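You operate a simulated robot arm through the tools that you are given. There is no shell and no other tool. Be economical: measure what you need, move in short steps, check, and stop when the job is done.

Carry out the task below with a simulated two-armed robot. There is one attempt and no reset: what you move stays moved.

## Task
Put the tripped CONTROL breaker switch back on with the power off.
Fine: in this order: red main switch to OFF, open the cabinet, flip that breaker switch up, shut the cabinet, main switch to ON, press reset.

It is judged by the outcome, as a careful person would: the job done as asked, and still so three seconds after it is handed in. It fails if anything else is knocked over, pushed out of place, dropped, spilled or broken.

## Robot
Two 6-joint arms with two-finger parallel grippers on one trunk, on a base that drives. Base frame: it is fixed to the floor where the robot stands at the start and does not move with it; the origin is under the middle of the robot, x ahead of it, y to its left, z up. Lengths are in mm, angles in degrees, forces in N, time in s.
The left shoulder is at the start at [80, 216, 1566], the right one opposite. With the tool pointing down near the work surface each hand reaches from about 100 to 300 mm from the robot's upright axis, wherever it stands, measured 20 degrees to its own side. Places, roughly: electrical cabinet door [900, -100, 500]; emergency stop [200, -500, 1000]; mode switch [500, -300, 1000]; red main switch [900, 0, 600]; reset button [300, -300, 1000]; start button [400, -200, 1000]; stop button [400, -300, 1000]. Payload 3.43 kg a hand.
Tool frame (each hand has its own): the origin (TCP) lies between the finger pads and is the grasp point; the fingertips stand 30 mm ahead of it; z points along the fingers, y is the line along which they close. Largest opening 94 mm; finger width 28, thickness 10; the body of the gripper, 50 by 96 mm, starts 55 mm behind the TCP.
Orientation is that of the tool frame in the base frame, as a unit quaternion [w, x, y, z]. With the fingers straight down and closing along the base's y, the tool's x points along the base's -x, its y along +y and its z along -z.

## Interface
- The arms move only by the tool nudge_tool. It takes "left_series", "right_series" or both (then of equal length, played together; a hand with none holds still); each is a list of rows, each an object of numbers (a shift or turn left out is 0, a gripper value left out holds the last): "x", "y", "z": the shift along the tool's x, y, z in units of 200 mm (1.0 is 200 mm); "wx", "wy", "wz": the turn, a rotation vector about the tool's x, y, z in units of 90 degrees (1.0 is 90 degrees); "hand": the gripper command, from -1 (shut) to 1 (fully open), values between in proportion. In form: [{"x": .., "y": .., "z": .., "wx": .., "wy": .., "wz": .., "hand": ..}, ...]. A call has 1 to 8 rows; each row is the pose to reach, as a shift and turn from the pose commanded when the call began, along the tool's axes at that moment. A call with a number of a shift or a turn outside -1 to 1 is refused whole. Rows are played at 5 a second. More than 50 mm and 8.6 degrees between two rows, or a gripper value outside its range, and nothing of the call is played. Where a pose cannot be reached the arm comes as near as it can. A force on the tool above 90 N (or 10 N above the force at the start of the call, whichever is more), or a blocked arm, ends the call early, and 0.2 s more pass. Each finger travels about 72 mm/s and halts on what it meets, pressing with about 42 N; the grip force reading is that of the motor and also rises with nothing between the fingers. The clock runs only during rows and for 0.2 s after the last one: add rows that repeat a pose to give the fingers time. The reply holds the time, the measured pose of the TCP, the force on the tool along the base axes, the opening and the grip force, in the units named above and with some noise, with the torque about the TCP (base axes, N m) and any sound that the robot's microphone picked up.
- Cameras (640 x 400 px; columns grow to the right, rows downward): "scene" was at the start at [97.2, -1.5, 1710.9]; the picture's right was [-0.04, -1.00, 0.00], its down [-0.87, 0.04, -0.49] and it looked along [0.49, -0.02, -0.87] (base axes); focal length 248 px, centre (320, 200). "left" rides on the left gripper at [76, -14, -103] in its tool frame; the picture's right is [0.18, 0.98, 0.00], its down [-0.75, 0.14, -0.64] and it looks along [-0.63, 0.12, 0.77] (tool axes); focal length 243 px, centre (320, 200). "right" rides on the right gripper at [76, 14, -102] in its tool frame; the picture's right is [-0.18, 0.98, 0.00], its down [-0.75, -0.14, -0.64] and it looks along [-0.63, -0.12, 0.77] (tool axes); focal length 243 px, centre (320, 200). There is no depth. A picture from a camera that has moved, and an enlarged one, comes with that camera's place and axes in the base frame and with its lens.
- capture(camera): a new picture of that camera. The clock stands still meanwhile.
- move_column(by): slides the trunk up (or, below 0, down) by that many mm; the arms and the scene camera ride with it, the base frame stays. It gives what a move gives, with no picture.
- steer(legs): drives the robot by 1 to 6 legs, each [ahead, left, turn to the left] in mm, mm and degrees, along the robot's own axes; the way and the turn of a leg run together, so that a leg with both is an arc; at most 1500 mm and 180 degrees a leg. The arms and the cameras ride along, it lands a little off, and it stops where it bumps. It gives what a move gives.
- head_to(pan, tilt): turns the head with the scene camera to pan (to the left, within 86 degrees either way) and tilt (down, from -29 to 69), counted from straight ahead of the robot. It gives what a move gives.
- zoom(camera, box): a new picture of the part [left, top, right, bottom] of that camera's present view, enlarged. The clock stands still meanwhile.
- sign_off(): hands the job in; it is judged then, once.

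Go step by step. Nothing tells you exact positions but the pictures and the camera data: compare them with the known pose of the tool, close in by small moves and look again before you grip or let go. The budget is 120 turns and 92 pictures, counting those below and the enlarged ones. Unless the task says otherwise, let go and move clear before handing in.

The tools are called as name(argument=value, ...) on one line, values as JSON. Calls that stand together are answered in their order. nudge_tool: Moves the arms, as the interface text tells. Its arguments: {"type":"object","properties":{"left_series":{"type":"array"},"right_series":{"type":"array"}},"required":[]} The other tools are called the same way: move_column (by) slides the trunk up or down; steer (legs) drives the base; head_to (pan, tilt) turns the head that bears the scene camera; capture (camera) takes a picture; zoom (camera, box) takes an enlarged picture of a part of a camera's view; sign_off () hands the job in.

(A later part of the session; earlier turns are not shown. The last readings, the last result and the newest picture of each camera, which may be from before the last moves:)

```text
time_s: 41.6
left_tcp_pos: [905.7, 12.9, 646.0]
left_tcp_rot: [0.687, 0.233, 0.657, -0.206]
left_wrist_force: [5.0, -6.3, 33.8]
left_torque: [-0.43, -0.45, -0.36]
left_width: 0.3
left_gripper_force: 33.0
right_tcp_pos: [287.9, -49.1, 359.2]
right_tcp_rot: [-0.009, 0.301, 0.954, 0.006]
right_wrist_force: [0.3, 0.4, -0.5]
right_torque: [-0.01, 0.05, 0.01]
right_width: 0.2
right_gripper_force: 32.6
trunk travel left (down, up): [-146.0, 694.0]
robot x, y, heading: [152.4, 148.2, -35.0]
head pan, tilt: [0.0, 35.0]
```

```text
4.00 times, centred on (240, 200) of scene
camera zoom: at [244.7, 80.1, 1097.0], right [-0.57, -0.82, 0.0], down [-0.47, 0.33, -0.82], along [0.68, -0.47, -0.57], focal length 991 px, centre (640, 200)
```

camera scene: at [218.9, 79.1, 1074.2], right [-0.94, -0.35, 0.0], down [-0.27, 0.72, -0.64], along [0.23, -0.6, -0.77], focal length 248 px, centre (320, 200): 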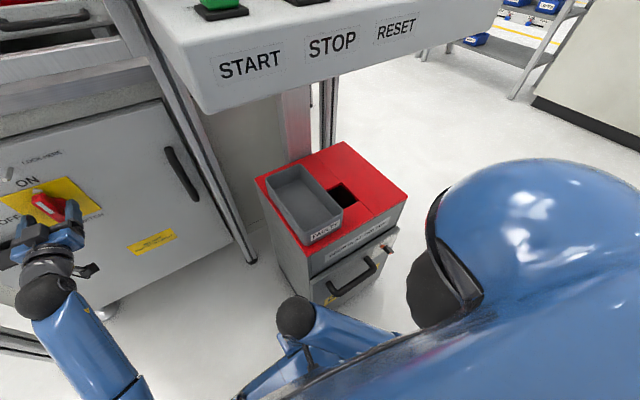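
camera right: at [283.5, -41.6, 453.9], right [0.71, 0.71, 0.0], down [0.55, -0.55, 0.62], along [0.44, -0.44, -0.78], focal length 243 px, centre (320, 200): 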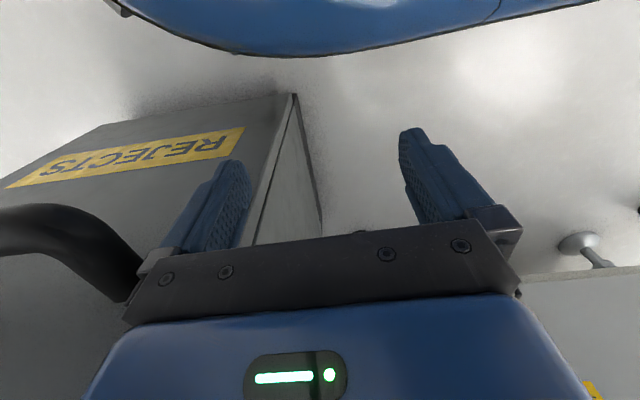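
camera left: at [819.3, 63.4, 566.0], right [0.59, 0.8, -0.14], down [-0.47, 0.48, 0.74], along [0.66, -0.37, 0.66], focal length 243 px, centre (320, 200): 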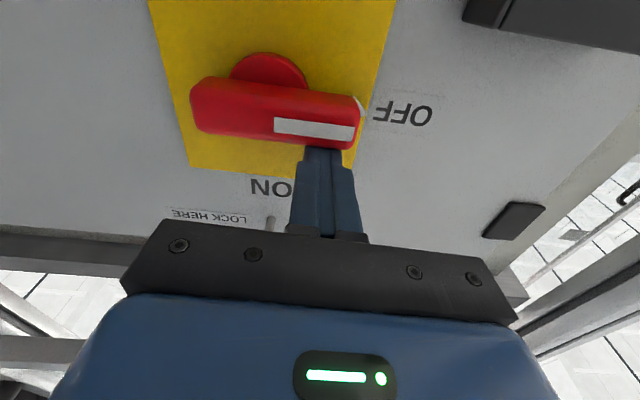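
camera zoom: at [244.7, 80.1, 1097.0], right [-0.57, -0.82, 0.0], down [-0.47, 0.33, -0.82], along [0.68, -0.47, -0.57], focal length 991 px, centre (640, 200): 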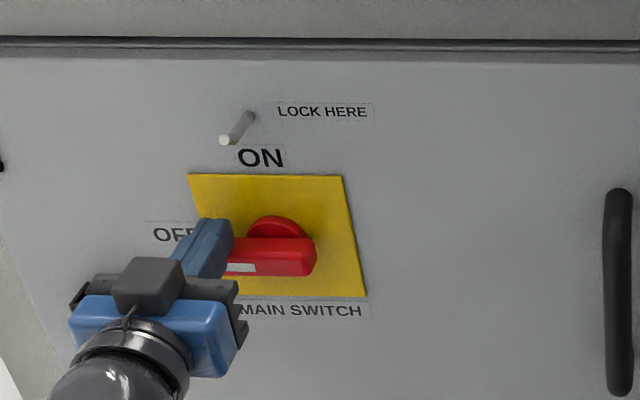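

The lever is now horizontal at OFF with ~34 N reaction. A tiny extra push to be sure, then lift clear and back away.

nudge_tool(left_series=[{"x": 0.015}, {"x": 0.025}])

nudge_tool(left_series=[{"x": -0.1}, {"x": -0.15}, {"x": -0.15, "z": -0.2}, {"x": -0.15, "z": -0.4}, {"x": -0.15, "z": -0.6}])

zoom(camera="scene", box=[160, 150, 320, 250])

```text
time_s: 42.2
left_tcp_pos: [903.7, 12.7, 644.7]
left_tcp_rot: [0.69, 0.233, 0.653, -0.206]
left_wrist_force: [6.0, -9.2, 45.1]
left_torque: [-0.55, -0.55, -0.5]
left_width: 0.1
left_gripper_force: 32.7
right_tcp_pos: [287.5, -48.0, 358.3]
right_tcp_rot: [-0.007, 0.301, 0.954, 0.006]
right_wrist_force: [-0.6, -0.1, 0.3]
right_torque: [0.01, 0.0, -0.01]
right_width: 0.0
right_gripper_force: 33.2
trunk travel left (down, up): [-146.0, 694.0]
robot x, y, heading: [147.7, 146.3, -34.6]
head pan, tilt: [0.0, 35.0]
```

```text
time_s: 43.5
left_tcp_pos: [807.5, 84.4, 659.0]
left_tcp_rot: [0.68, 0.234, 0.664, -0.205]
left_wrist_force: [0.1, -0.5, -0.3]
left_torque: [0.01, -0.01, 0.02]
left_width: 0.1
left_gripper_force: 33.5
right_tcp_pos: [289.7, -49.1, 357.4]
right_tcp_rot: [-0.01, 0.3, 0.954, 0.005]
right_wrist_force: [0.3, -0.3, -0.9]
right_torque: [0.02, -0.02, -0.01]
right_width: 0.0
right_gripper_force: 33.0
trunk travel left (down, up): [-146.0, 694.0]
robot x, y, heading: [151.6, 146.9, -34.6]
head pan, tilt: [0.0, 35.0]
```

```text
4.00 times, centred on (240, 200) of scene
camera zoom: at [248.5, 80.1, 1096.0], right [-0.57, -0.82, 0.0], down [-0.47, 0.33, -0.82], along [0.67, -0.47, -0.57], focal length 991 px, centre (640, 200)
```

zoom: 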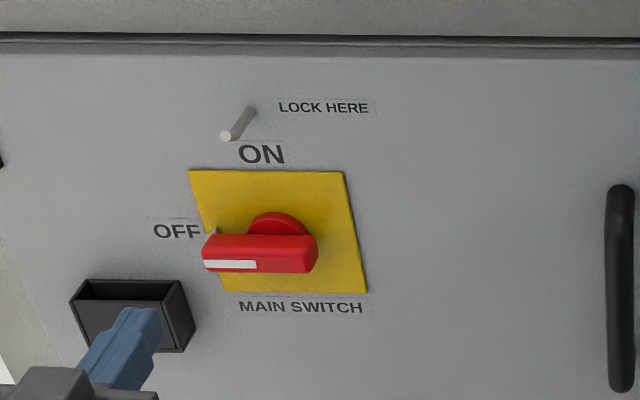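

Main switch is at OFF. Next the door handle, roughly at (733,-242,606). I'll bring the left arm in and yaw it slightly right, then drive right 240 mm, keeping the right hand clear of the rejects cabinet.

nudge_tool(left_series=[{"y": -0.1, "x": 0.05, "wx": 0.03, "hand": 0.2}, {"y": -0.2, "x": 0.12, "wx": 0.06}, {"y": -0.3, "x": 0.2, "wx": 0.1}, {"y": -0.3, "x": 0.2, "wx": 0.1}])

steer(legs=[[0, -150, 0]])

capture(camera="left")

capture(camera="right")

capture(camera="scene")

```text
time_s: 44.5
left_tcp_pos: [775.7, 35.9, 615.8]
left_tcp_rot: [0.659, 0.286, 0.646, -0.258]
left_wrist_force: [0.2, -0.4, 0.2]
left_torque: [0.0, 0.06, 0.0]
left_width: 56.4
left_gripper_force: 0.2
right_tcp_pos: [288.2, -48.3, 356.9]
right_tcp_rot: [-0.01, 0.301, 0.954, 0.005]
right_wrist_force: [-0.6, 0.4, 0.0]
right_torque: [-0.02, -0.01, 0.01]
right_width: 0.1
right_gripper_force: 32.6
trunk travel left (down, up): [-146.0, 694.0]
robot x, y, heading: [150.4, 146.3, -34.9]
head pan, tilt: [0.0, 35.0]
```

```text
time_s: 45.8
left_tcp_pos: [688.6, -88.5, 616.0]
left_tcp_rot: [0.66, 0.288, 0.645, -0.257]
left_wrist_force: [0.1, -0.1, 0.0]
left_torque: [0.02, -0.01, 0.02]
left_width: 56.4
left_gripper_force: 0.1
right_tcp_pos: [202.2, -172.4, 356.8]
right_tcp_rot: [-0.009, 0.301, 0.954, 0.006]
right_wrist_force: [0.6, -0.1, -0.6]
right_torque: [-0.01, 0.0, 0.0]
right_width: 0.1
right_gripper_force: 33.3
trunk travel left (down, up): [-146.0, 694.0]
robot x, y, heading: [63.9, 19.1, -34.7]
head pan, tilt: [0.0, 35.0]
```

```text
56 pictures are left
camera left: at [610.5, -22.8, 539.6], right [0.7, 0.7, -0.14], down [-0.38, 0.53, 0.76], along [0.6, -0.48, 0.64], focal length 243 px, centre (320, 200)
```

left: 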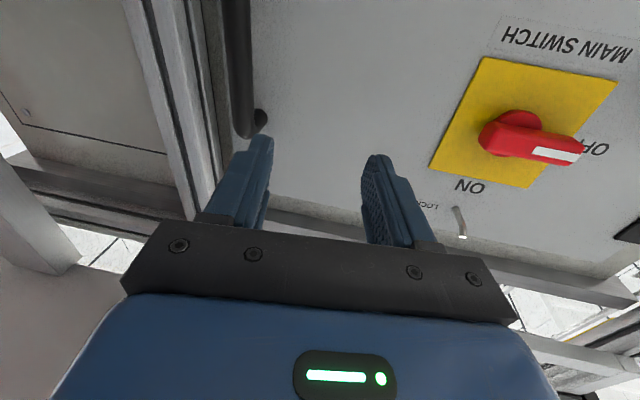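

```text
55 pictures are left
camera right: at [151.3, -120.1, 462.2], right [0.71, 0.7, 0.0], down [0.55, -0.56, 0.62], along [0.44, -0.45, -0.78], focal length 243 px, centre (320, 200)
```

right: 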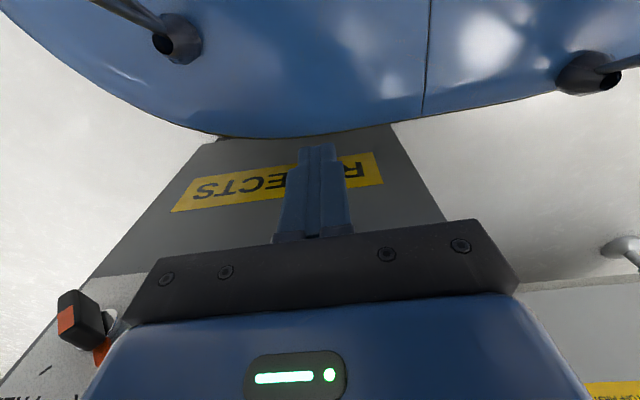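

```text
54 pictures are left
camera scene: at [162.4, -44.6, 1096.0], right [-0.57, -0.82, 0.0], down [-0.47, 0.33, -0.82], along [0.67, -0.47, -0.57], focal length 248 px, centre (320, 200)
```

scene: 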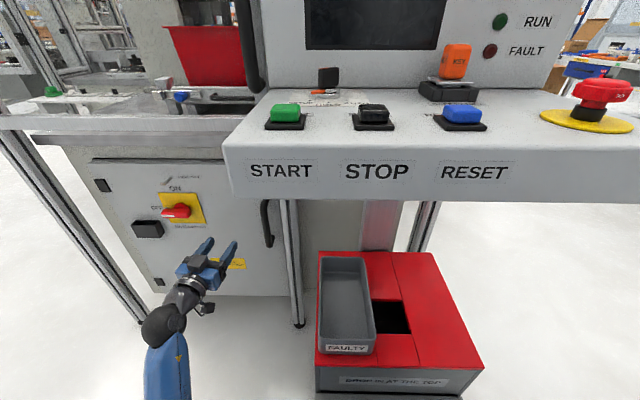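

The handle is about 133 mm further in and 100 mm right of the left TCP; the robot base has only ~60 mm before the rejects cabinet, so I'll go right with the base and forward with the arm.

steer(legs=[[0, -100, 0]])

nudge_tool(left_series=[{"z": 0.15, "y": 0.025}, {"z": 0.35, "y": 0.055}, {"z": 0.35, "y": 0.055}])

capture(camera="left")

zoom(camera="scene", box=[200, 170, 360, 300])

```text
time_s: 47.0
left_tcp_pos: [631.9, -171.0, 616.7]
left_tcp_rot: [0.659, 0.288, 0.645, -0.257]
left_wrist_force: [0.2, 0.2, 0.8]
left_torque: [-0.01, 0.01, 0.01]
left_width: 56.6
left_gripper_force: 0.1
right_tcp_pos: [145.1, -254.6, 357.9]
right_tcp_rot: [-0.01, 0.301, 0.954, 0.005]
right_wrist_force: [0.2, 0.3, -0.6]
right_torque: [0.01, -0.01, 0.02]
right_width: 0.0
right_gripper_force: 32.9
trunk travel left (down, up): [-146.0, 694.0]
robot x, y, heading: [4.2, -62.8, -35.0]
head pan, tilt: [0.0, 35.0]
```

```text
time_s: 47.8
left_tcp_pos: [689.5, -212.4, 616.2]
left_tcp_rot: [0.659, 0.286, 0.646, -0.258]
left_wrist_force: [-0.4, 0.2, 0.3]
left_torque: [0.01, -0.03, -0.01]
left_width: 56.7
left_gripper_force: 0.1
right_tcp_pos: [144.8, -254.0, 358.8]
right_tcp_rot: [-0.011, 0.301, 0.954, 0.005]
right_wrist_force: [0.1, -0.3, 0.5]
right_torque: [-0.06, -0.02, -0.04]
right_width: 0.1
right_gripper_force: 32.9
trunk travel left (down, up): [-146.0, 694.0]
robot x, y, heading: [5.4, -61.0, -34.9]
head pan, tilt: [0.0, 35.0]
```

```text
53 pictures are left
camera left: at [610.6, -147.3, 540.0], right [0.7, 0.7, -0.14], down [-0.38, 0.53, 0.76], along [0.6, -0.48, 0.64], focal length 243 px, centre (320, 200)
```

left: 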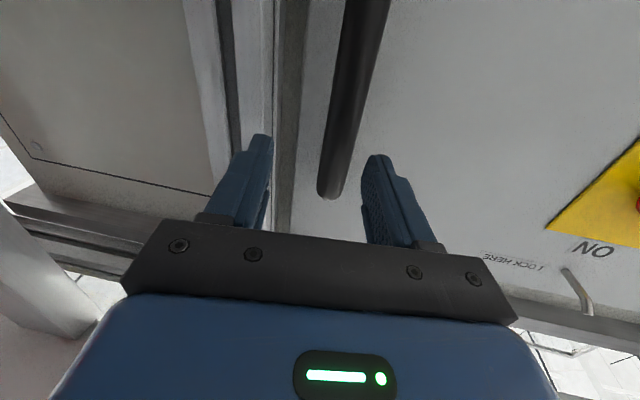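

```text
3.08 times, centred on (280, 235) of scene
camera zoom: at [104.7, -125.9, 1096.0], right [-0.57, -0.82, 0.0], down [-0.47, 0.33, -0.82], along [0.67, -0.47, -0.57], focal length 762 px, centre (443, 92)
```

zoom: 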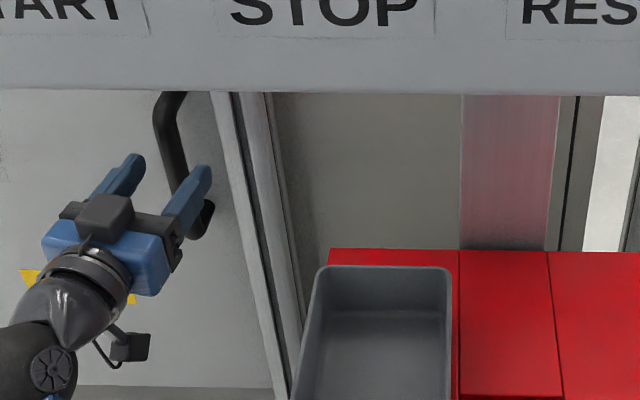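

The handle bar is centred ~66 mm ahead and ~14 mm left in tool axes. Advance and close on it.

nudge_tool(left_series=[{"z": 0.1, "y": 0.06}, {"z": 0.28, "y": 0.07}, {"z": 0.28, "y": 0.07}, {"z": 0.28, "y": 0.07, "hand": -1}, {"z": 0.28, "y": 0.07}, {"z": 0.28, "y": 0.07}])

capture(camera="left")

```text
time_s: 49.2
left_tcp_pos: [738.6, -242.8, 616.9]
left_tcp_rot: [0.659, 0.286, 0.646, -0.258]
left_wrist_force: [-2.6, -3.3, 0.0]
left_torque: [-0.6, 0.88, -0.03]
left_width: 27.1
left_gripper_force: 45.1
right_tcp_pos: [144.8, -254.9, 358.0]
right_tcp_rot: [-0.01, 0.3, 0.954, 0.005]
right_wrist_force: [0.3, -0.2, -0.4]
right_torque: [-0.01, 0.03, 0.0]
right_width: 0.0
right_gripper_force: 33.1
trunk travel left (down, up): [-146.0, 694.0]
robot x, y, heading: [4.5, -56.8, -34.7]
head pan, tilt: [0.0, 35.0]
```

```text
51 pictures are left
camera left: at [659.0, -177.8, 540.1], right [0.7, 0.7, -0.14], down [-0.37, 0.53, 0.76], along [0.6, -0.48, 0.64], focal length 243 px, centre (320, 200)
```

left: 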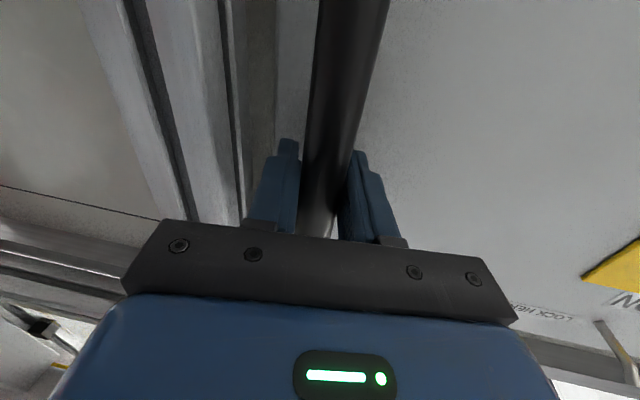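

Handle gripped (27 mm). Pull the door by backing the base along the arc.

steer(legs=[[-60, 5, 0], [-60, 13, 0]])

capture(camera="scene")

```text
time_s: 50.7
left_tcp_pos: [654.2, -151.2, 616.9]
left_tcp_rot: [0.662, 0.282, 0.646, -0.255]
left_wrist_force: [41.6, 28.0, 7.4]
left_torque: [0.03, 1.29, -0.49]
left_width: 27.1
left_gripper_force: 45.7
right_tcp_pos: [59.2, -169.5, 358.1]
right_tcp_rot: [-0.011, 0.301, 0.954, 0.003]
right_wrist_force: [-0.6, 0.2, 0.4]
right_torque: [-0.03, -0.01, -0.02]
right_width: 0.0
right_gripper_force: 33.1
trunk travel left (down, up): [-146.0, 694.0]
robot x, y, heading: [-80.0, 23.9, -34.7]
head pan, tilt: [0.0, 35.0]
```

```text
50 pictures are left
camera scene: at [20.1, -39.0, 1096.0], right [-0.57, -0.82, 0.0], down [-0.47, 0.32, -0.82], along [0.67, -0.47, -0.57], focal length 248 px, centre (320, 200)
```

scene: 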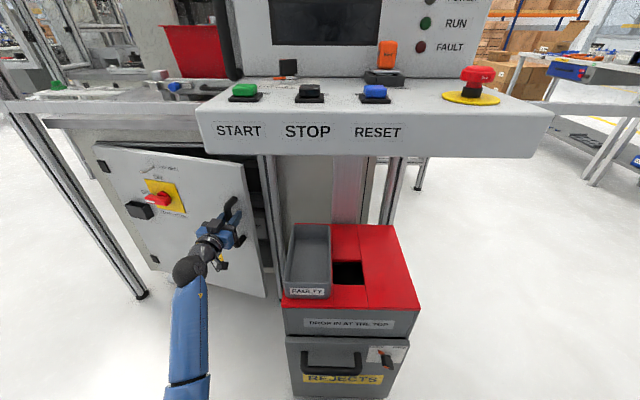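

The door is opening. Continue along the arc to about 35–38°.

steer(legs=[[-60, 26, 0], [-56, 33, 0], [-53, 43, 0]])

capture(camera="scene")

capture(camera="left")

```text
time_s: 52.9
left_tcp_pos: [573.3, 27.4, 616.8]
left_tcp_rot: [0.661, 0.283, 0.647, -0.255]
left_wrist_force: [11.0, 0.6, -6.6]
left_torque: [-1.06, 0.28, -0.28]
left_width: 27.0
left_gripper_force: 45.7
right_tcp_pos: [-22.3, 10.5, 357.7]
right_tcp_rot: [-0.01, 0.3, 0.954, 0.005]
right_wrist_force: [0.9, -1.1, 0.2]
right_torque: [-0.02, 0.05, -0.01]
right_width: 0.0
right_gripper_force: 33.0
trunk travel left (down, up): [-146.0, 694.0]
robot x, y, heading: [-164.3, 205.4, -34.6]
head pan, tilt: [0.0, 35.0]
```

```text
49 pictures are left
camera scene: at [-61.4, 138.9, 1095.8], right [-0.57, -0.82, 0.0], down [-0.47, 0.33, -0.82], along [0.67, -0.47, -0.57], focal length 248 px, centre (320, 200)
```

scene: 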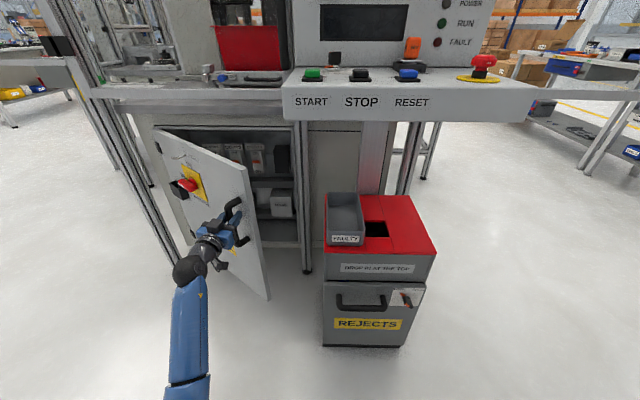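

```text
48 pictures are left
camera left: at [494.4, 91.4, 539.6], right [0.7, 0.7, -0.14], down [-0.38, 0.53, 0.76], along [0.61, -0.47, 0.64], focal length 243 px, centre (320, 200)
```

left: 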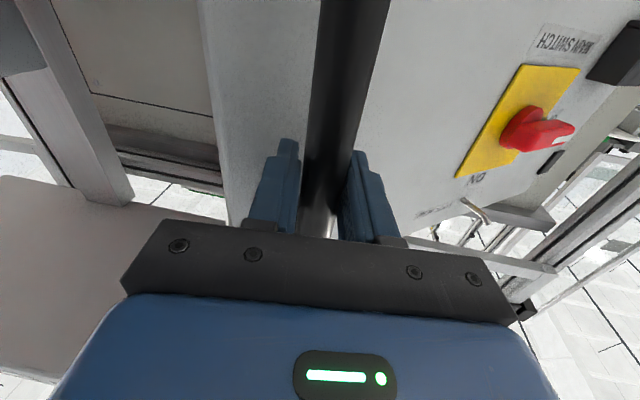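

steer(legs=[[-58, 63, 0], [-45, 72, 0], [-32, 79, 0]])

capture(camera="scene")

```text
time_s: 55.4
left_tcp_pos: [583.0, 278.4, 617.7]
left_tcp_rot: [0.662, 0.283, 0.646, -0.254]
left_wrist_force: [-30.8, 8.3, -10.9]
left_torque: [-0.38, 1.09, -0.02]
left_width: 27.2
left_gripper_force: 44.9
right_tcp_pos: [-11.0, 261.2, 358.1]
right_tcp_rot: [-0.009, 0.3, 0.954, 0.004]
right_wrist_force: [0.3, -0.8, 0.1]
right_torque: [-0.01, 0.0, 0.02]
right_width: 0.1
right_gripper_force: 32.9
trunk travel left (down, up): [-146.0, 694.0]
robot x, y, heading: [-150.0, 454.0, -34.6]
head pan, tilt: [0.0, 35.0]
```

```text
47 pictures are left
camera scene: at [-53.0, 390.8, 1096.2], right [-0.57, -0.82, 0.0], down [-0.47, 0.33, -0.82], along [0.67, -0.47, -0.57], focal length 248 px, centre (320, 200)
```

scene: 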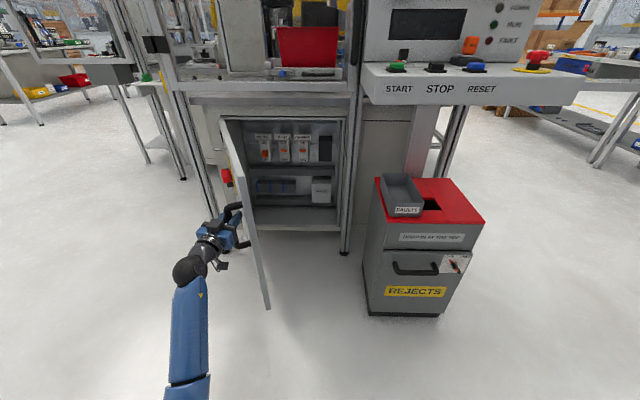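

Door is open ~68°. Look at the breakers.

zoom(camera="scene", box=[215, 110, 345, 235])

```text
3.20 times, centred on (280, 172) of scene
camera zoom: at [-53.0, 390.8, 1096.2], right [-0.57, -0.82, 0.0], down [-0.47, 0.33, -0.82], along [0.67, -0.47, -0.57], focal length 793 px, centre (448, 288)
```

zoom: 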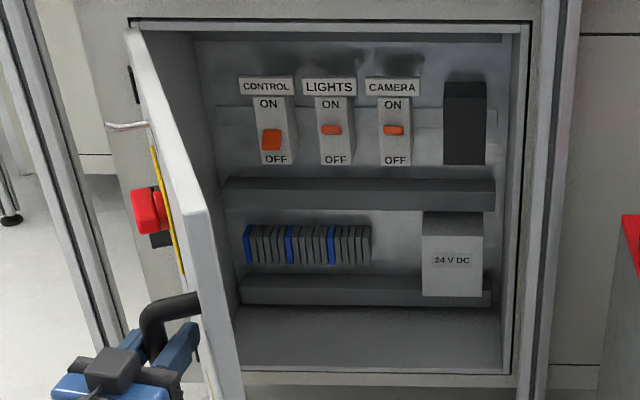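

CONTROL is the leftmost breaker, its toggle down. The door needs to be opened further; I'll yaw the gripper right around the bar and continue.

nudge_tool(left_series=[{"wx": 0.07}, {"wx": 0.14}, {"wx": 0.2}])

steer(legs=[[-20, 87, 0], [-4, 60, 0]])

capture(camera="scene")

```text
time_s: 56.2
left_tcp_pos: [585.7, 285.5, 618.9]
left_tcp_rot: [0.611, 0.375, 0.602, -0.353]
left_wrist_force: [-10.4, 20.5, 1.1]
left_torque: [-3.58, 3.94, 7.71]
left_width: 26.2
left_gripper_force: 45.4
right_tcp_pos: [-10.6, 262.8, 359.1]
right_tcp_rot: [-0.01, 0.298, 0.954, 0.004]
right_wrist_force: [0.4, 0.2, -0.2]
right_torque: [0.02, -0.01, 0.01]
right_width: 0.1
right_gripper_force: 32.8
trunk travel left (down, up): [-146.0, 694.0]
robot x, y, heading: [-149.5, 455.4, -34.3]
head pan, tilt: [0.0, 35.0]
```

```text
time_s: 57.8
left_tcp_pos: [648.2, 412.8, 618.1]
left_tcp_rot: [0.609, 0.383, 0.598, -0.353]
left_wrist_force: [-19.9, 11.4, 1.3]
left_torque: [0.43, 1.26, -0.09]
left_width: 27.2
left_gripper_force: 44.8
right_tcp_pos: [52.8, 394.1, 358.8]
right_tcp_rot: [-0.009, 0.3, 0.954, 0.004]
right_wrist_force: [0.2, 0.0, 0.0]
right_torque: [0.01, 0.01, -0.01]
right_width: 0.0
right_gripper_force: 33.2
trunk travel left (down, up): [-146.0, 694.0]
robot x, y, heading: [-86.1, 590.9, -34.7]
head pan, tilt: [0.0, 35.0]
```

```text
45 pictures are left
camera scene: at [10.6, 525.5, 1096.3], right [-0.57, -0.82, 0.0], down [-0.47, 0.33, -0.82], along [0.67, -0.47, -0.57], focal length 248 px, centre (320, 200)
```

scene: 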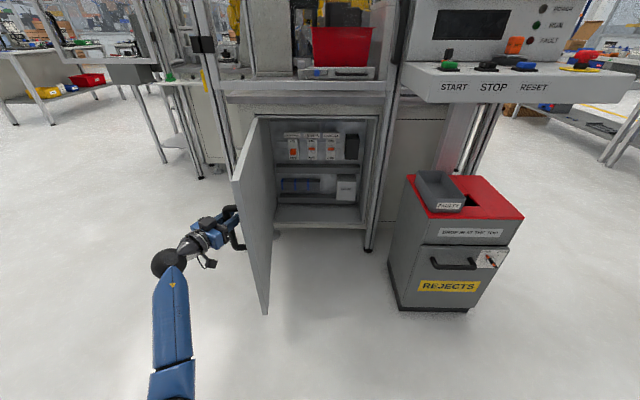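

Door ~85° open. Release the handle and back the hand off.

nudge_tool(left_series=[{"hand": 0.5}, {"hand": 0.5}, {"hand": 0.5, "z": -0.2}, {"z": -0.4}, {"z": -0.6}])

capture(camera="left")

```text
time_s: 59.0
left_tcp_pos: [593.2, 518.9, 618.7]
left_tcp_rot: [0.608, 0.385, 0.598, -0.353]
left_wrist_force: [0.5, 0.5, -0.1]
left_torque: [0.03, 0.01, 0.02]
left_width: 70.6
left_gripper_force: 0.0
right_tcp_pos: [51.2, 395.0, 356.3]
right_tcp_rot: [-0.01, 0.3, 0.954, 0.006]
right_wrist_force: [-0.7, 0.2, -0.2]
right_torque: [-0.02, 0.01, -0.03]
right_width: 0.0
right_gripper_force: 33.3
trunk travel left (down, up): [-146.0, 694.0]
robot x, y, heading: [-88.0, 589.4, -34.7]
head pan, tilt: [0.0, 35.0]
```

```text
44 pictures are left
camera left: at [536.5, 606.0, 543.2], right [0.88, 0.45, -0.14], down [-0.19, 0.61, 0.77], along [0.43, -0.65, 0.63], focal length 243 px, centre (320, 200)
```

left: 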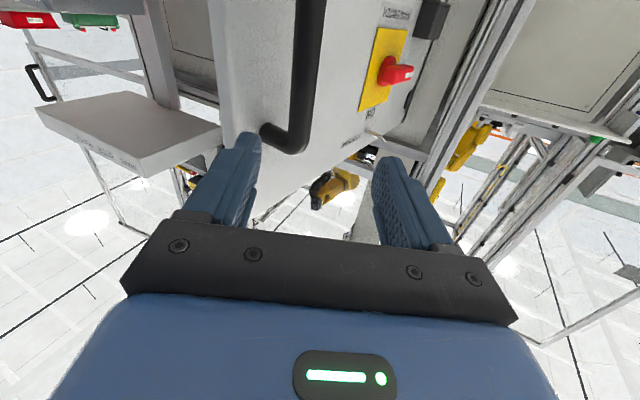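

steer(legs=[[-90, 0, 0], [0, -170, 0]])

nudge_tool(left_series=[{"wx": -0.09}, {"wx": -0.18}, {"wx": -0.27}, {"wx": -0.3}])

capture(camera="left")

capture(camera="scene")

```text
time_s: 61.2
left_tcp_pos: [421.4, 429.3, 618.6]
left_tcp_rot: [0.608, 0.385, 0.598, -0.352]
left_wrist_force: [0.5, 0.3, 0.6]
left_torque: [0.02, -0.01, -0.01]
left_width: 70.5
left_gripper_force: 0.1
right_tcp_pos: [-117.8, 307.3, 356.8]
right_tcp_rot: [-0.009, 0.301, 0.954, 0.006]
right_wrist_force: [-0.7, -0.6, 0.5]
right_torque: [0.0, -0.03, -0.03]
right_width: 0.0
right_gripper_force: 32.9
trunk travel left (down, up): [-146.0, 694.0]
robot x, y, heading: [-261.4, 502.6, -34.7]
head pan, tilt: [0.0, 35.0]
```

```text
time_s: 62.2
left_tcp_pos: [422.3, 430.1, 618.4]
left_tcp_rot: [0.682, 0.233, 0.663, -0.203]
left_wrist_force: [0.0, 0.5, -0.1]
left_torque: [-0.02, 0.03, 0.0]
left_width: 70.4
left_gripper_force: 0.0
right_tcp_pos: [-118.0, 306.5, 357.4]
right_tcp_rot: [-0.01, 0.301, 0.953, 0.006]
right_wrist_force: [-0.1, -0.2, 0.3]
right_torque: [0.01, -0.04, 0.01]
right_width: 0.1
right_gripper_force: 33.1
trunk travel left (down, up): [-146.0, 694.0]
robot x, y, heading: [-257.4, 504.9, -35.2]
head pan, tilt: [0.0, 35.0]
```

```text
43 pictures are left
camera left: at [334.7, 481.2, 540.8], right [0.58, 0.8, -0.14], down [-0.47, 0.47, 0.75], along [0.67, -0.37, 0.65], focal length 243 px, centre (320, 200)
```

left: 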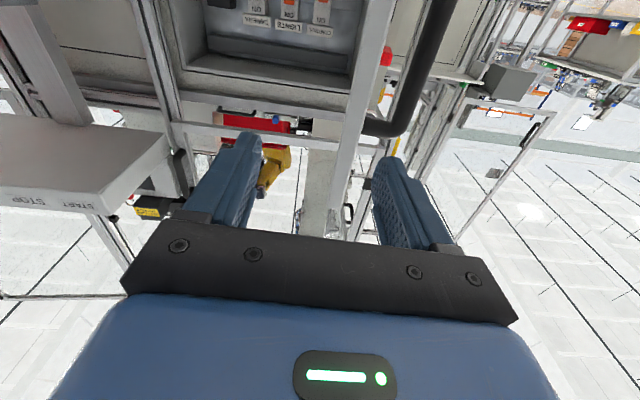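

```text
42 pictures are left
camera scene: at [-158.5, 436.0, 1096.0], right [-0.57, -0.82, 0.0], down [-0.47, 0.33, -0.82], along [0.67, -0.47, -0.57], focal length 248 px, centre (320, 200)
```

scene: 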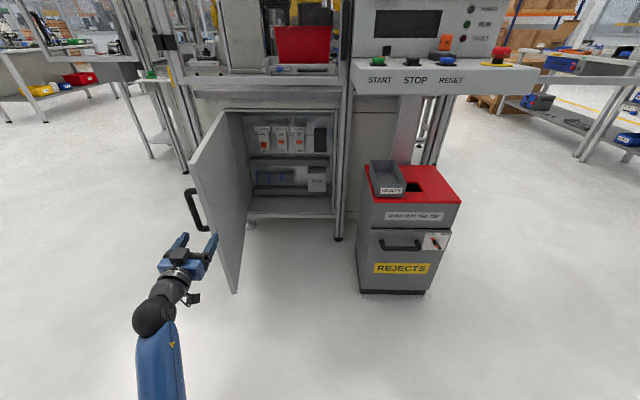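

CONTROL toggle triangulates to roughly f=875 (depth), directly level with my heading. I'll move in from the right of the door, so as not to touch it.

steer(legs=[[0, -110, 0], [470, -7, 0]])

capture(camera="scene")

capture(camera="left")

```text
time_s: 65.8
left_tcp_pos: [744.5, 64.7, 619.3]
left_tcp_rot: [0.681, 0.232, 0.664, -0.203]
left_wrist_force: [-0.2, -0.3, 0.5]
left_torque: [0.01, -0.02, 0.01]
left_width: 70.6
left_gripper_force: 0.1
right_tcp_pos: [203.9, -59.1, 358.2]
right_tcp_rot: [-0.011, 0.301, 0.954, 0.005]
right_wrist_force: [0.5, 0.1, -0.4]
right_torque: [0.0, 0.04, -0.05]
right_width: 0.0
right_gripper_force: 32.9
trunk travel left (down, up): [-146.0, 694.0]
robot x, y, heading: [69.8, 137.3, -34.6]
head pan, tilt: [0.0, 35.0]
```

```text
41 pictures are left
camera scene: at [164.2, 69.4, 1095.9], right [-0.57, -0.82, 0.0], down [-0.47, 0.33, -0.82], along [0.67, -0.47, -0.57], focal length 248 px, centre (320, 200)
```

scene: 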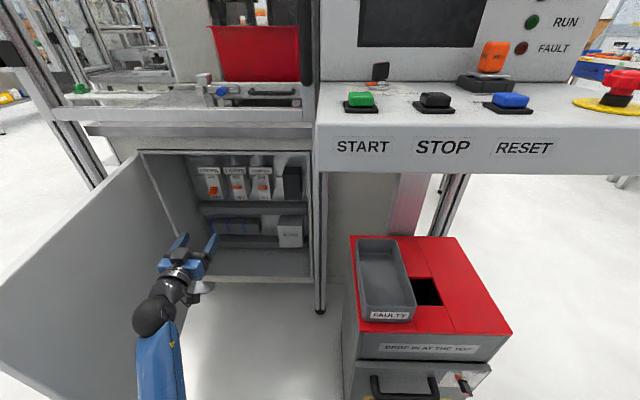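

```text
40 pictures are left
camera left: at [657.2, 116.0, 540.3], right [0.58, 0.8, -0.14], down [-0.46, 0.47, 0.75], along [0.67, -0.37, 0.64], focal length 243 px, centre (320, 200)
```

left: 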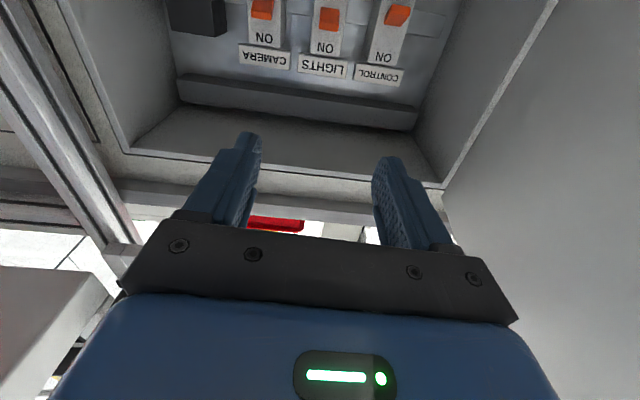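

Good view into the cabinet. Close the gripper, shift left 90 and ahead 130 with the base, and look again.

steer(legs=[[0, 90, 0], [130, -3, 0]])

nudge_tool(left_series=[{"hand": -1, "x": 0.1}, {"x": 0.2}, {"x": 0.2}, {"x": 0.2}, {"x": 0.2}])

capture(camera="left")

zoom(camera="scene", box=[140, 120, 300, 250])

```text
time_s: 67.9
left_tcp_pos: [899.1, 80.1, 618.8]
left_tcp_rot: [0.682, 0.228, 0.665, -0.201]
left_wrist_force: [-0.6, 0.5, -0.2]
left_torque: [0.03, -0.06, -0.02]
left_width: 70.6
left_gripper_force: 0.2
right_tcp_pos: [360.0, -49.8, 357.7]
right_tcp_rot: [-0.01, 0.295, 0.955, 0.005]
right_wrist_force: [-1.3, 0.7, 0.7]
right_torque: [-0.01, -0.01, 0.01]
right_width: 0.0
right_gripper_force: 33.1
trunk travel left (down, up): [-146.0, 694.0]
robot x, y, heading: [218.7, 143.3, -34.1]
head pan, tilt: [0.0, 35.0]
stopped in leg 2: the robot was blocked; the commanded pose is now the measured one
```

```text
time_s: 69.1
left_tcp_pos: [899.6, 80.8, 578.2]
left_tcp_rot: [0.683, 0.228, 0.665, -0.199]
left_wrist_force: [-1.0, 0.8, 0.2]
left_torque: [0.0, -0.01, -0.02]
left_width: 0.2
left_gripper_force: 32.7
right_tcp_pos: [359.9, -50.2, 357.4]
right_tcp_rot: [-0.009, 0.295, 0.956, 0.005]
right_wrist_force: [0.3, -0.3, 0.7]
right_torque: [-0.04, 0.03, -0.02]
right_width: 0.1
right_gripper_force: 33.3
trunk travel left (down, up): [-146.0, 694.0]
robot x, y, heading: [218.4, 142.8, -33.9]
head pan, tilt: [0.0, 35.0]
```

```text
39 pictures are left
camera left: at [812.2, 130.9, 500.8], right [0.57, 0.81, -0.14], down [-0.47, 0.46, 0.75], along [0.67, -0.37, 0.64], focal length 243 px, centre (320, 200)
```

left: 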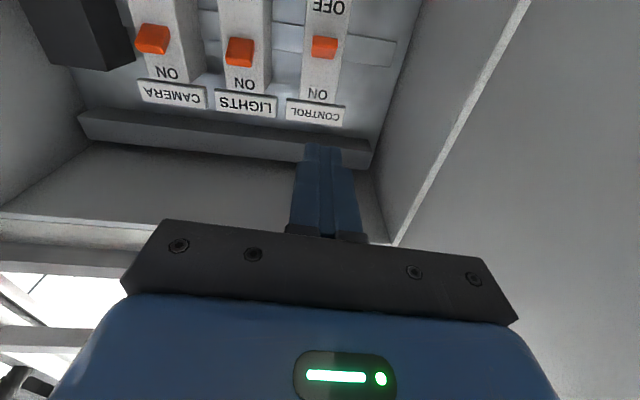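

```text
3.08 times, centred on (220, 185) of scene
camera zoom: at [318.5, 78.3, 1096.0], right [-0.56, -0.83, 0.0], down [-0.47, 0.32, -0.82], along [0.68, -0.46, -0.57], focal length 762 px, centre (628, 246)
```

zoom: 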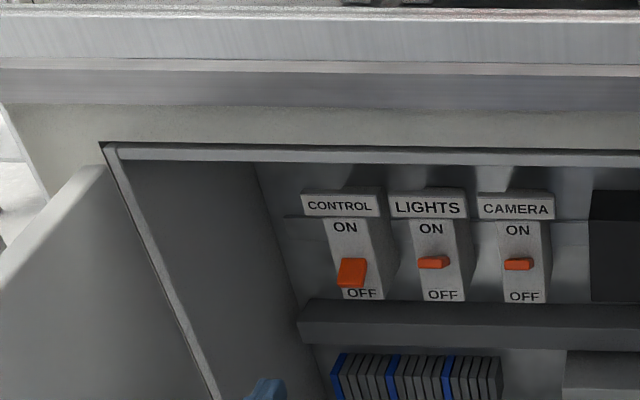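

The base got blocked just short. Check what it touched before continuing.

head_to(pan=-30, tilt=62)

capture(camera="scene")

capture(camera="right")

```text
time_s: 70.0
left_tcp_pos: [899.8, 80.1, 578.3]
left_tcp_rot: [0.683, 0.228, 0.665, -0.198]
left_wrist_force: [-0.8, -0.6, -0.8]
left_torque: [0.0, -0.01, 0.0]
left_width: 0.1
left_gripper_force: 32.5
right_tcp_pos: [360.5, -49.0, 356.8]
right_tcp_rot: [-0.011, 0.295, 0.955, 0.005]
right_wrist_force: [-0.1, 0.4, 0.9]
right_torque: [-0.01, 0.04, 0.03]
right_width: 0.0
right_gripper_force: 32.6
trunk travel left (down, up): [-146.0, 694.0]
robot x, y, heading: [218.7, 143.4, -34.2]
head pan, tilt: [-30.0, 62.0]
```

```text
37 pictures are left
camera scene: at [273.7, 69.8, 1059.4], right [-0.9, -0.44, 0.0], down [-0.39, 0.79, -0.47], along [0.21, -0.42, -0.88], focal length 248 px, centre (320, 200)
```

scene: 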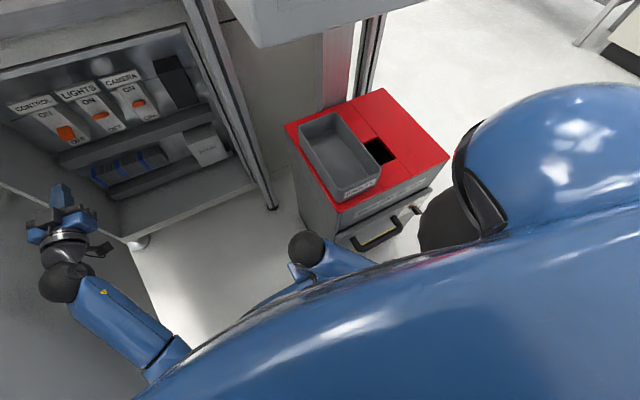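

```text
36 pictures are left
camera right: at [307.6, 2.2, 462.1], right [0.71, 0.71, 0.0], down [0.55, -0.55, 0.62], along [0.44, -0.44, -0.78], focal length 243 px, centre (320, 200)
```

right: 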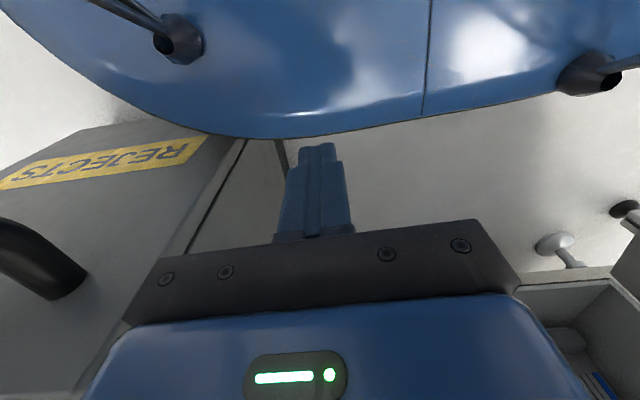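

The base just touches the rejects cabinet's corner; it hasn't shifted. I'll back off 12 mm, then extend the arm toward the toggle with the gripper open ~47 mm, intending to take the toggle between the fingers.

steer(legs=[[-12, 0, 0]])

nudge_tool(left_series=[{"x": 0.05, "z": 0.1, "hand": 0.05}, {"x": 0.11, "z": 0.3}, {"x": 0.17, "z": 0.5}, {"x": 0.17, "z": 0.7}, {"x": 0.17, "z": 0.7}])

capture(camera="left")

```text
time_s: 70.8
left_tcp_pos: [889.6, 87.0, 578.8]
left_tcp_rot: [0.683, 0.229, 0.664, -0.2]
left_wrist_force: [-0.5, 0.0, 0.8]
left_torque: [0.02, 0.02, 0.04]
left_width: 0.0
left_gripper_force: 32.7
right_tcp_pos: [349.3, -44.4, 357.9]
right_tcp_rot: [-0.01, 0.295, 0.955, 0.005]
right_wrist_force: [0.9, -0.7, -0.6]
right_torque: [-0.03, 0.0, -0.02]
right_width: 0.4
right_gripper_force: 32.9
trunk travel left (down, up): [-146.0, 694.0]
robot x, y, heading: [207.3, 150.8, -34.3]
head pan, tilt: [-30.0, 62.0]
```

```text
time_s: 72.0
left_tcp_pos: [1005.7, 6.3, 545.8]
left_tcp_rot: [0.682, 0.228, 0.665, -0.2]
left_wrist_force: [0.7, 0.4, 0.2]
left_torque: [-0.04, -0.01, 0.03]
left_width: 49.2
left_gripper_force: 0.0
right_tcp_pos: [350.4, -43.6, 357.5]
right_tcp_rot: [-0.01, 0.295, 0.956, 0.005]
right_wrist_force: [0.7, 0.1, -0.2]
right_torque: [0.03, 0.01, 0.0]
right_width: 0.0
right_gripper_force: 33.0
trunk travel left (down, up): [-146.0, 694.0]
robot x, y, heading: [207.2, 151.8, -34.0]
head pan, tilt: [-30.0, 62.0]
```

```text
35 pictures are left
camera left: at [918.4, 55.7, 467.7], right [0.57, 0.81, -0.14], down [-0.47, 0.46, 0.75], along [0.67, -0.37, 0.64], focal length 243 px, centre (320, 200)
```

left: 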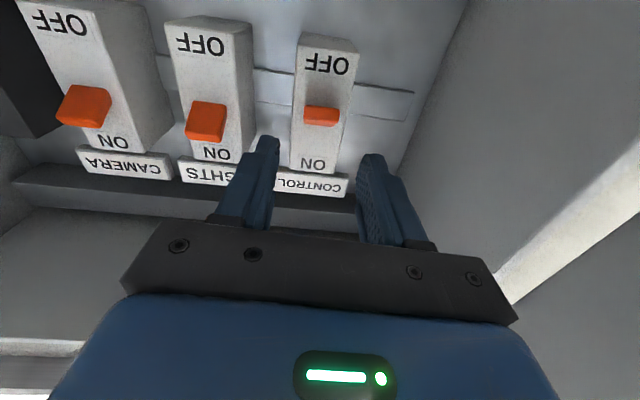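

The toggle is 104 mm ahead, level and centred within a couple of mm. Advance 72 mm and look.

nudge_tool(left_series=[{"z": 0.15, "y": 0.01}, {"z": 0.3, "y": 0.01}, {"z": 0.36, "y": 0.01}, {"z": 0.36, "y": 0.01}])

capture(camera="left")

```text
time_s: 73.0
left_tcp_pos: [1064.3, -32.8, 546.5]
left_tcp_rot: [0.682, 0.228, 0.665, -0.2]
left_wrist_force: [1.7, 1.1, -1.4]
left_torque: [-0.01, 0.01, 0.0]
left_width: 49.8
left_gripper_force: 0.1
right_tcp_pos: [349.0, -43.4, 357.2]
right_tcp_rot: [-0.011, 0.295, 0.955, 0.006]
right_wrist_force: [-0.3, -0.1, -0.7]
right_torque: [-0.01, 0.02, 0.01]
right_width: 0.1
right_gripper_force: 32.9
trunk travel left (down, up): [-146.0, 694.0]
robot x, y, heading: [203.6, 153.1, -34.3]
head pan, tilt: [-30.0, 62.0]
```

```text
34 pictures are left
camera left: at [977.3, 17.1, 468.8], right [0.57, 0.81, -0.14], down [-0.47, 0.46, 0.75], along [0.67, -0.37, 0.64], focal length 243 px, centre (320, 200)
```

left: 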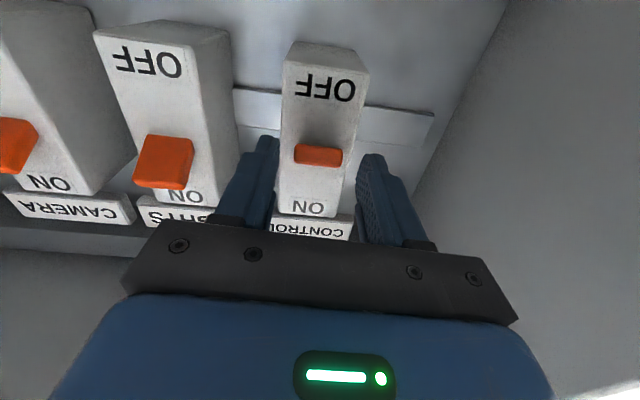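

Toggle is at the fingertips now. Narrow the opening to ~40 mm, ease in 10 mm and close on the toggle.

nudge_tool(left_series=[{"hand": -0.15}, {"hand": -0.15, "z": 0.025}, {"z": 0.05}, {"z": 0.05}])

nudge_tool(left_series=[{"hand": -1}, {"hand": -1}, {"hand": -1}])

capture(camera="left")

```text
time_s: 74.0
left_tcp_pos: [1074.2, -39.5, 546.7]
left_tcp_rot: [0.682, 0.227, 0.666, -0.2]
left_wrist_force: [0.4, -0.3, 1.3]
left_torque: [0.02, 0.0, -0.05]
left_width: 40.2
left_gripper_force: 0.0
right_tcp_pos: [348.0, -43.0, 357.8]
right_tcp_rot: [-0.011, 0.294, 0.956, 0.005]
right_wrist_force: [-1.0, -0.3, -0.6]
right_torque: [0.02, 0.0, 0.0]
right_width: 0.1
right_gripper_force: 32.9
trunk travel left (down, up): [-146.0, 694.0]
robot x, y, heading: [210.2, 145.1, -34.0]
head pan, tilt: [-30.0, 62.0]
```

```text
time_s: 74.8
left_tcp_pos: [1073.2, -39.9, 546.4]
left_tcp_rot: [0.682, 0.229, 0.665, -0.2]
left_wrist_force: [-5.4, -5.5, -1.1]
left_torque: [-0.71, 0.54, 0.21]
left_width: 30.5
left_gripper_force: 45.5
right_tcp_pos: [350.8, -43.1, 357.8]
right_tcp_rot: [-0.011, 0.295, 0.955, 0.005]
right_wrist_force: [0.4, -0.7, -0.4]
right_torque: [0.0, 0.0, 0.03]
right_width: 0.0
right_gripper_force: 33.2
trunk travel left (down, up): [-146.0, 694.0]
robot x, y, heading: [211.5, 150.6, -34.1]
head pan, tilt: [-30.0, 62.0]
```

```text
33 pictures are left
camera left: at [984.7, 10.3, 469.0], right [0.57, 0.81, -0.14], down [-0.47, 0.46, 0.75], along [0.67, -0.37, 0.64], focal length 243 px, centre (320, 200)
```

left: 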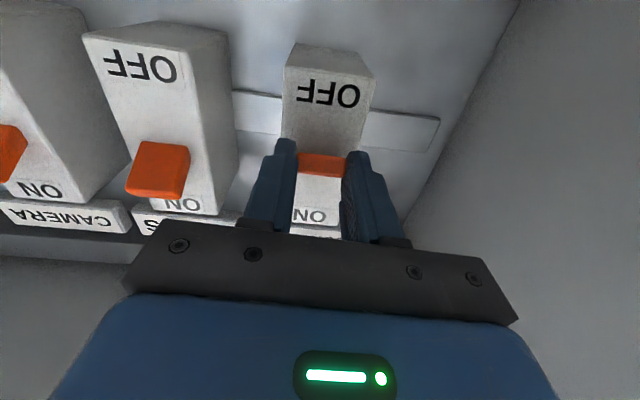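

Toggle gripped (30.5 mm). Lift it up.

nudge_tool(left_series=[{"x": -0.05}, {"x": -0.1, "z": -0.01}, {"x": -0.15, "z": -0.01}, {"x": -0.19}])

capture(camera="left")

```text
time_s: 75.8
left_tcp_pos: [1075.4, -34.5, 598.9]
left_tcp_rot: [0.691, 0.224, 0.659, -0.195]
left_wrist_force: [0.6, 0.4, 1.8]
left_torque: [0.09, 0.11, -0.1]
left_width: 0.2
left_gripper_force: 32.6
right_tcp_pos: [349.0, -43.9, 358.6]
right_tcp_rot: [-0.01, 0.294, 0.956, 0.006]
right_wrist_force: [0.1, 0.4, 0.1]
right_torque: [0.02, -0.02, 0.02]
right_width: 0.0
right_gripper_force: 32.6
trunk travel left (down, up): [-146.0, 694.0]
robot x, y, heading: [208.5, 150.4, -34.3]
head pan, tilt: [-30.0, 62.0]
```

```text
32 pictures are left
camera left: at [988.2, 13.2, 518.1], right [0.57, 0.81, -0.13], down [-0.49, 0.46, 0.74], along [0.66, -0.36, 0.66], focal length 243 px, centre (320, 200)
```

left: 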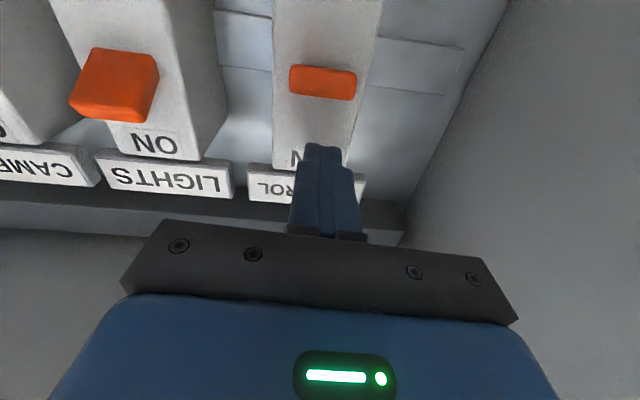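

The grip slipped off. Back out a bit and check the toggle.

nudge_tool(left_series=[{"z": -0.2}, {"z": -0.3}])

head_to(pan=0, tilt=35)

zoom(camera="scene", box=[160, 140, 290, 240])

zoom(camera="left", box=[60, 0, 440, 240])

```text
time_s: 76.4
left_tcp_pos: [1023.9, -4.6, 585.9]
left_tcp_rot: [0.683, 0.228, 0.665, -0.199]
left_wrist_force: [-0.9, 0.4, 0.0]
left_torque: [-0.01, -0.01, 0.02]
left_width: 0.0
left_gripper_force: 33.0
right_tcp_pos: [350.1, -43.7, 357.7]
right_tcp_rot: [-0.01, 0.295, 0.956, 0.005]
right_wrist_force: [-0.6, 0.0, 0.8]
right_torque: [-0.01, -0.01, -0.02]
right_width: 0.0
right_gripper_force: 33.1
trunk travel left (down, up): [-146.0, 694.0]
robot x, y, heading: [206.2, 150.9, -33.9]
head pan, tilt: [-30.0, 62.0]
```

```text
time_s: 77.3
left_tcp_pos: [1023.8, -5.4, 584.0]
left_tcp_rot: [0.683, 0.229, 0.665, -0.199]
left_wrist_force: [-0.5, 0.3, 0.4]
left_torque: [0.02, -0.01, 0.03]
left_width: 0.1
left_gripper_force: 32.8
right_tcp_pos: [350.7, -42.7, 357.1]
right_tcp_rot: [-0.01, 0.295, 0.955, 0.005]
right_wrist_force: [0.0, 0.0, -0.2]
right_torque: [0.01, 0.01, -0.02]
right_width: 0.0
right_gripper_force: 32.8
trunk travel left (down, up): [-146.0, 694.0]
robot x, y, heading: [204.3, 149.8, -34.1]
head pan, tilt: [0.0, 35.0]
```

```text
4.00 times, centred on (225, 190) of scene
camera zoom: at [308.6, 84.8, 1095.9], right [-0.56, -0.83, 0.0], down [-0.48, 0.32, -0.82], along [0.68, -0.46, -0.57], focal length 991 px, centre (700, 240)
```

zoom: 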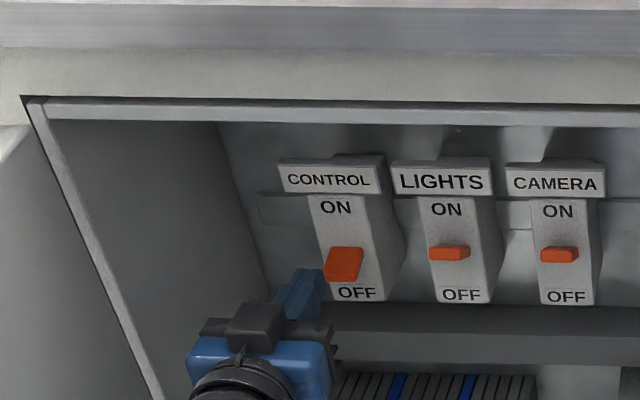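

```text
1.67 times, centred on (250, 120) of left
camera zoom: at [935.6, 45.1, 506.9], right [0.57, 0.81, -0.14], down [-0.47, 0.46, 0.75], along [0.67, -0.37, 0.64], focal length 404 px, centre (437, 333)
```

zoom: 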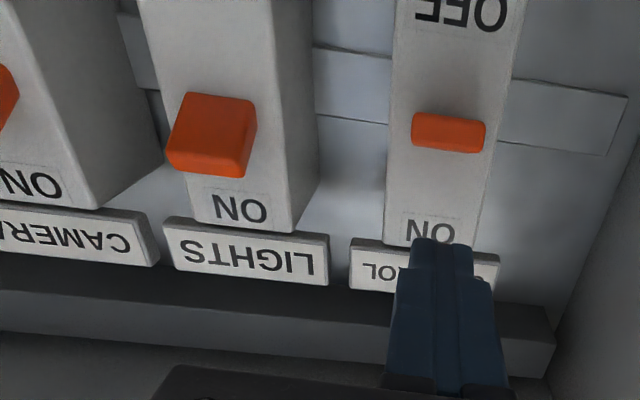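

Still down. There's ample room beneath it, so I'll lower the closed fingers, slide them under the toggle and push up.

nudge_tool(left_series=[{"x": 0.12}, {"x": 0.24}, {"x": 0.36}, {"x": 0.36, "z": 0.15}, {"x": 0.36, "z": 0.28}, {"x": 0.36, "z": 0.28}])

capture(camera="left")

```text
time_s: 78.7
left_tcp_pos: [1072.6, -35.5, 513.9]
left_tcp_rot: [0.683, 0.23, 0.664, -0.199]
left_wrist_force: [-0.2, 0.0, 1.1]
left_torque: [0.02, 0.01, -0.02]
left_width: 0.0
left_gripper_force: 33.0
right_tcp_pos: [350.5, -43.1, 357.7]
right_tcp_rot: [-0.01, 0.295, 0.956, 0.004]
right_wrist_force: [0.0, 0.6, 0.0]
right_torque: [0.01, -0.04, 0.01]
right_width: 0.0
right_gripper_force: 33.0
trunk travel left (down, up): [-146.0, 694.0]
robot x, y, heading: [206.2, 149.9, -34.2]
head pan, tilt: [0.0, 35.0]
```

```text
29 pictures are left
camera left: at [984.4, 15.2, 435.9], right [0.57, 0.81, -0.14], down [-0.47, 0.46, 0.75], along [0.67, -0.37, 0.64], focal length 243 px, centre (320, 200)
```

left: 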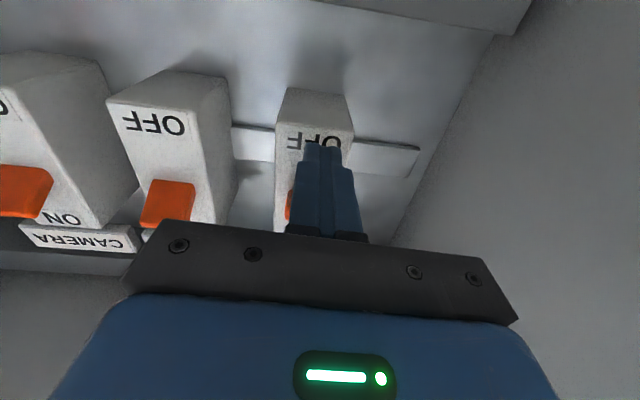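

Fingers are under the toggle. Push up.

nudge_tool(left_series=[{"x": -0.06, "y": -0.02}, {"x": -0.12, "y": -0.02}, {"x": -0.18, "y": -0.02}, {"x": -0.24, "y": -0.02}, {"x": -0.3, "y": -0.02}])

zoom(camera="scene", box=[160, 140, 290, 240])

```text
time_s: 79.9
left_tcp_pos: [1068.0, -39.1, 550.7]
left_tcp_rot: [0.671, 0.23, 0.676, -0.199]
left_wrist_force: [-14.1, 10.8, -45.0]
left_torque: [0.83, 0.79, 0.53]
left_width: 0.2
left_gripper_force: 33.1
right_tcp_pos: [351.1, -42.1, 355.0]
right_tcp_rot: [-0.013, 0.294, 0.956, 0.004]
right_wrist_force: [0.0, -0.8, 0.0]
right_torque: [0.0, 0.0, 0.0]
right_width: 0.0
right_gripper_force: 32.8
trunk travel left (down, up): [-146.0, 694.0]
robot x, y, heading: [214.1, 149.7, -34.2]
head pan, tilt: [0.0, 35.0]
```

```text
4.00 times, centred on (225, 190) of scene
camera zoom: at [314.3, 84.5, 1094.5], right [-0.56, -0.83, 0.0], down [-0.48, 0.32, -0.82], along [0.68, -0.46, -0.58], focal length 991 px, centre (700, 240)
```

zoom: 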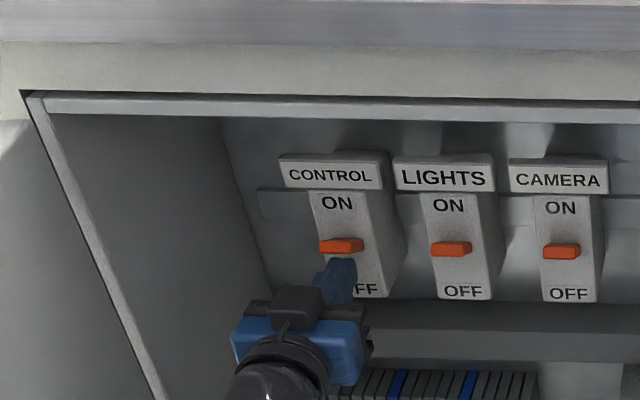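

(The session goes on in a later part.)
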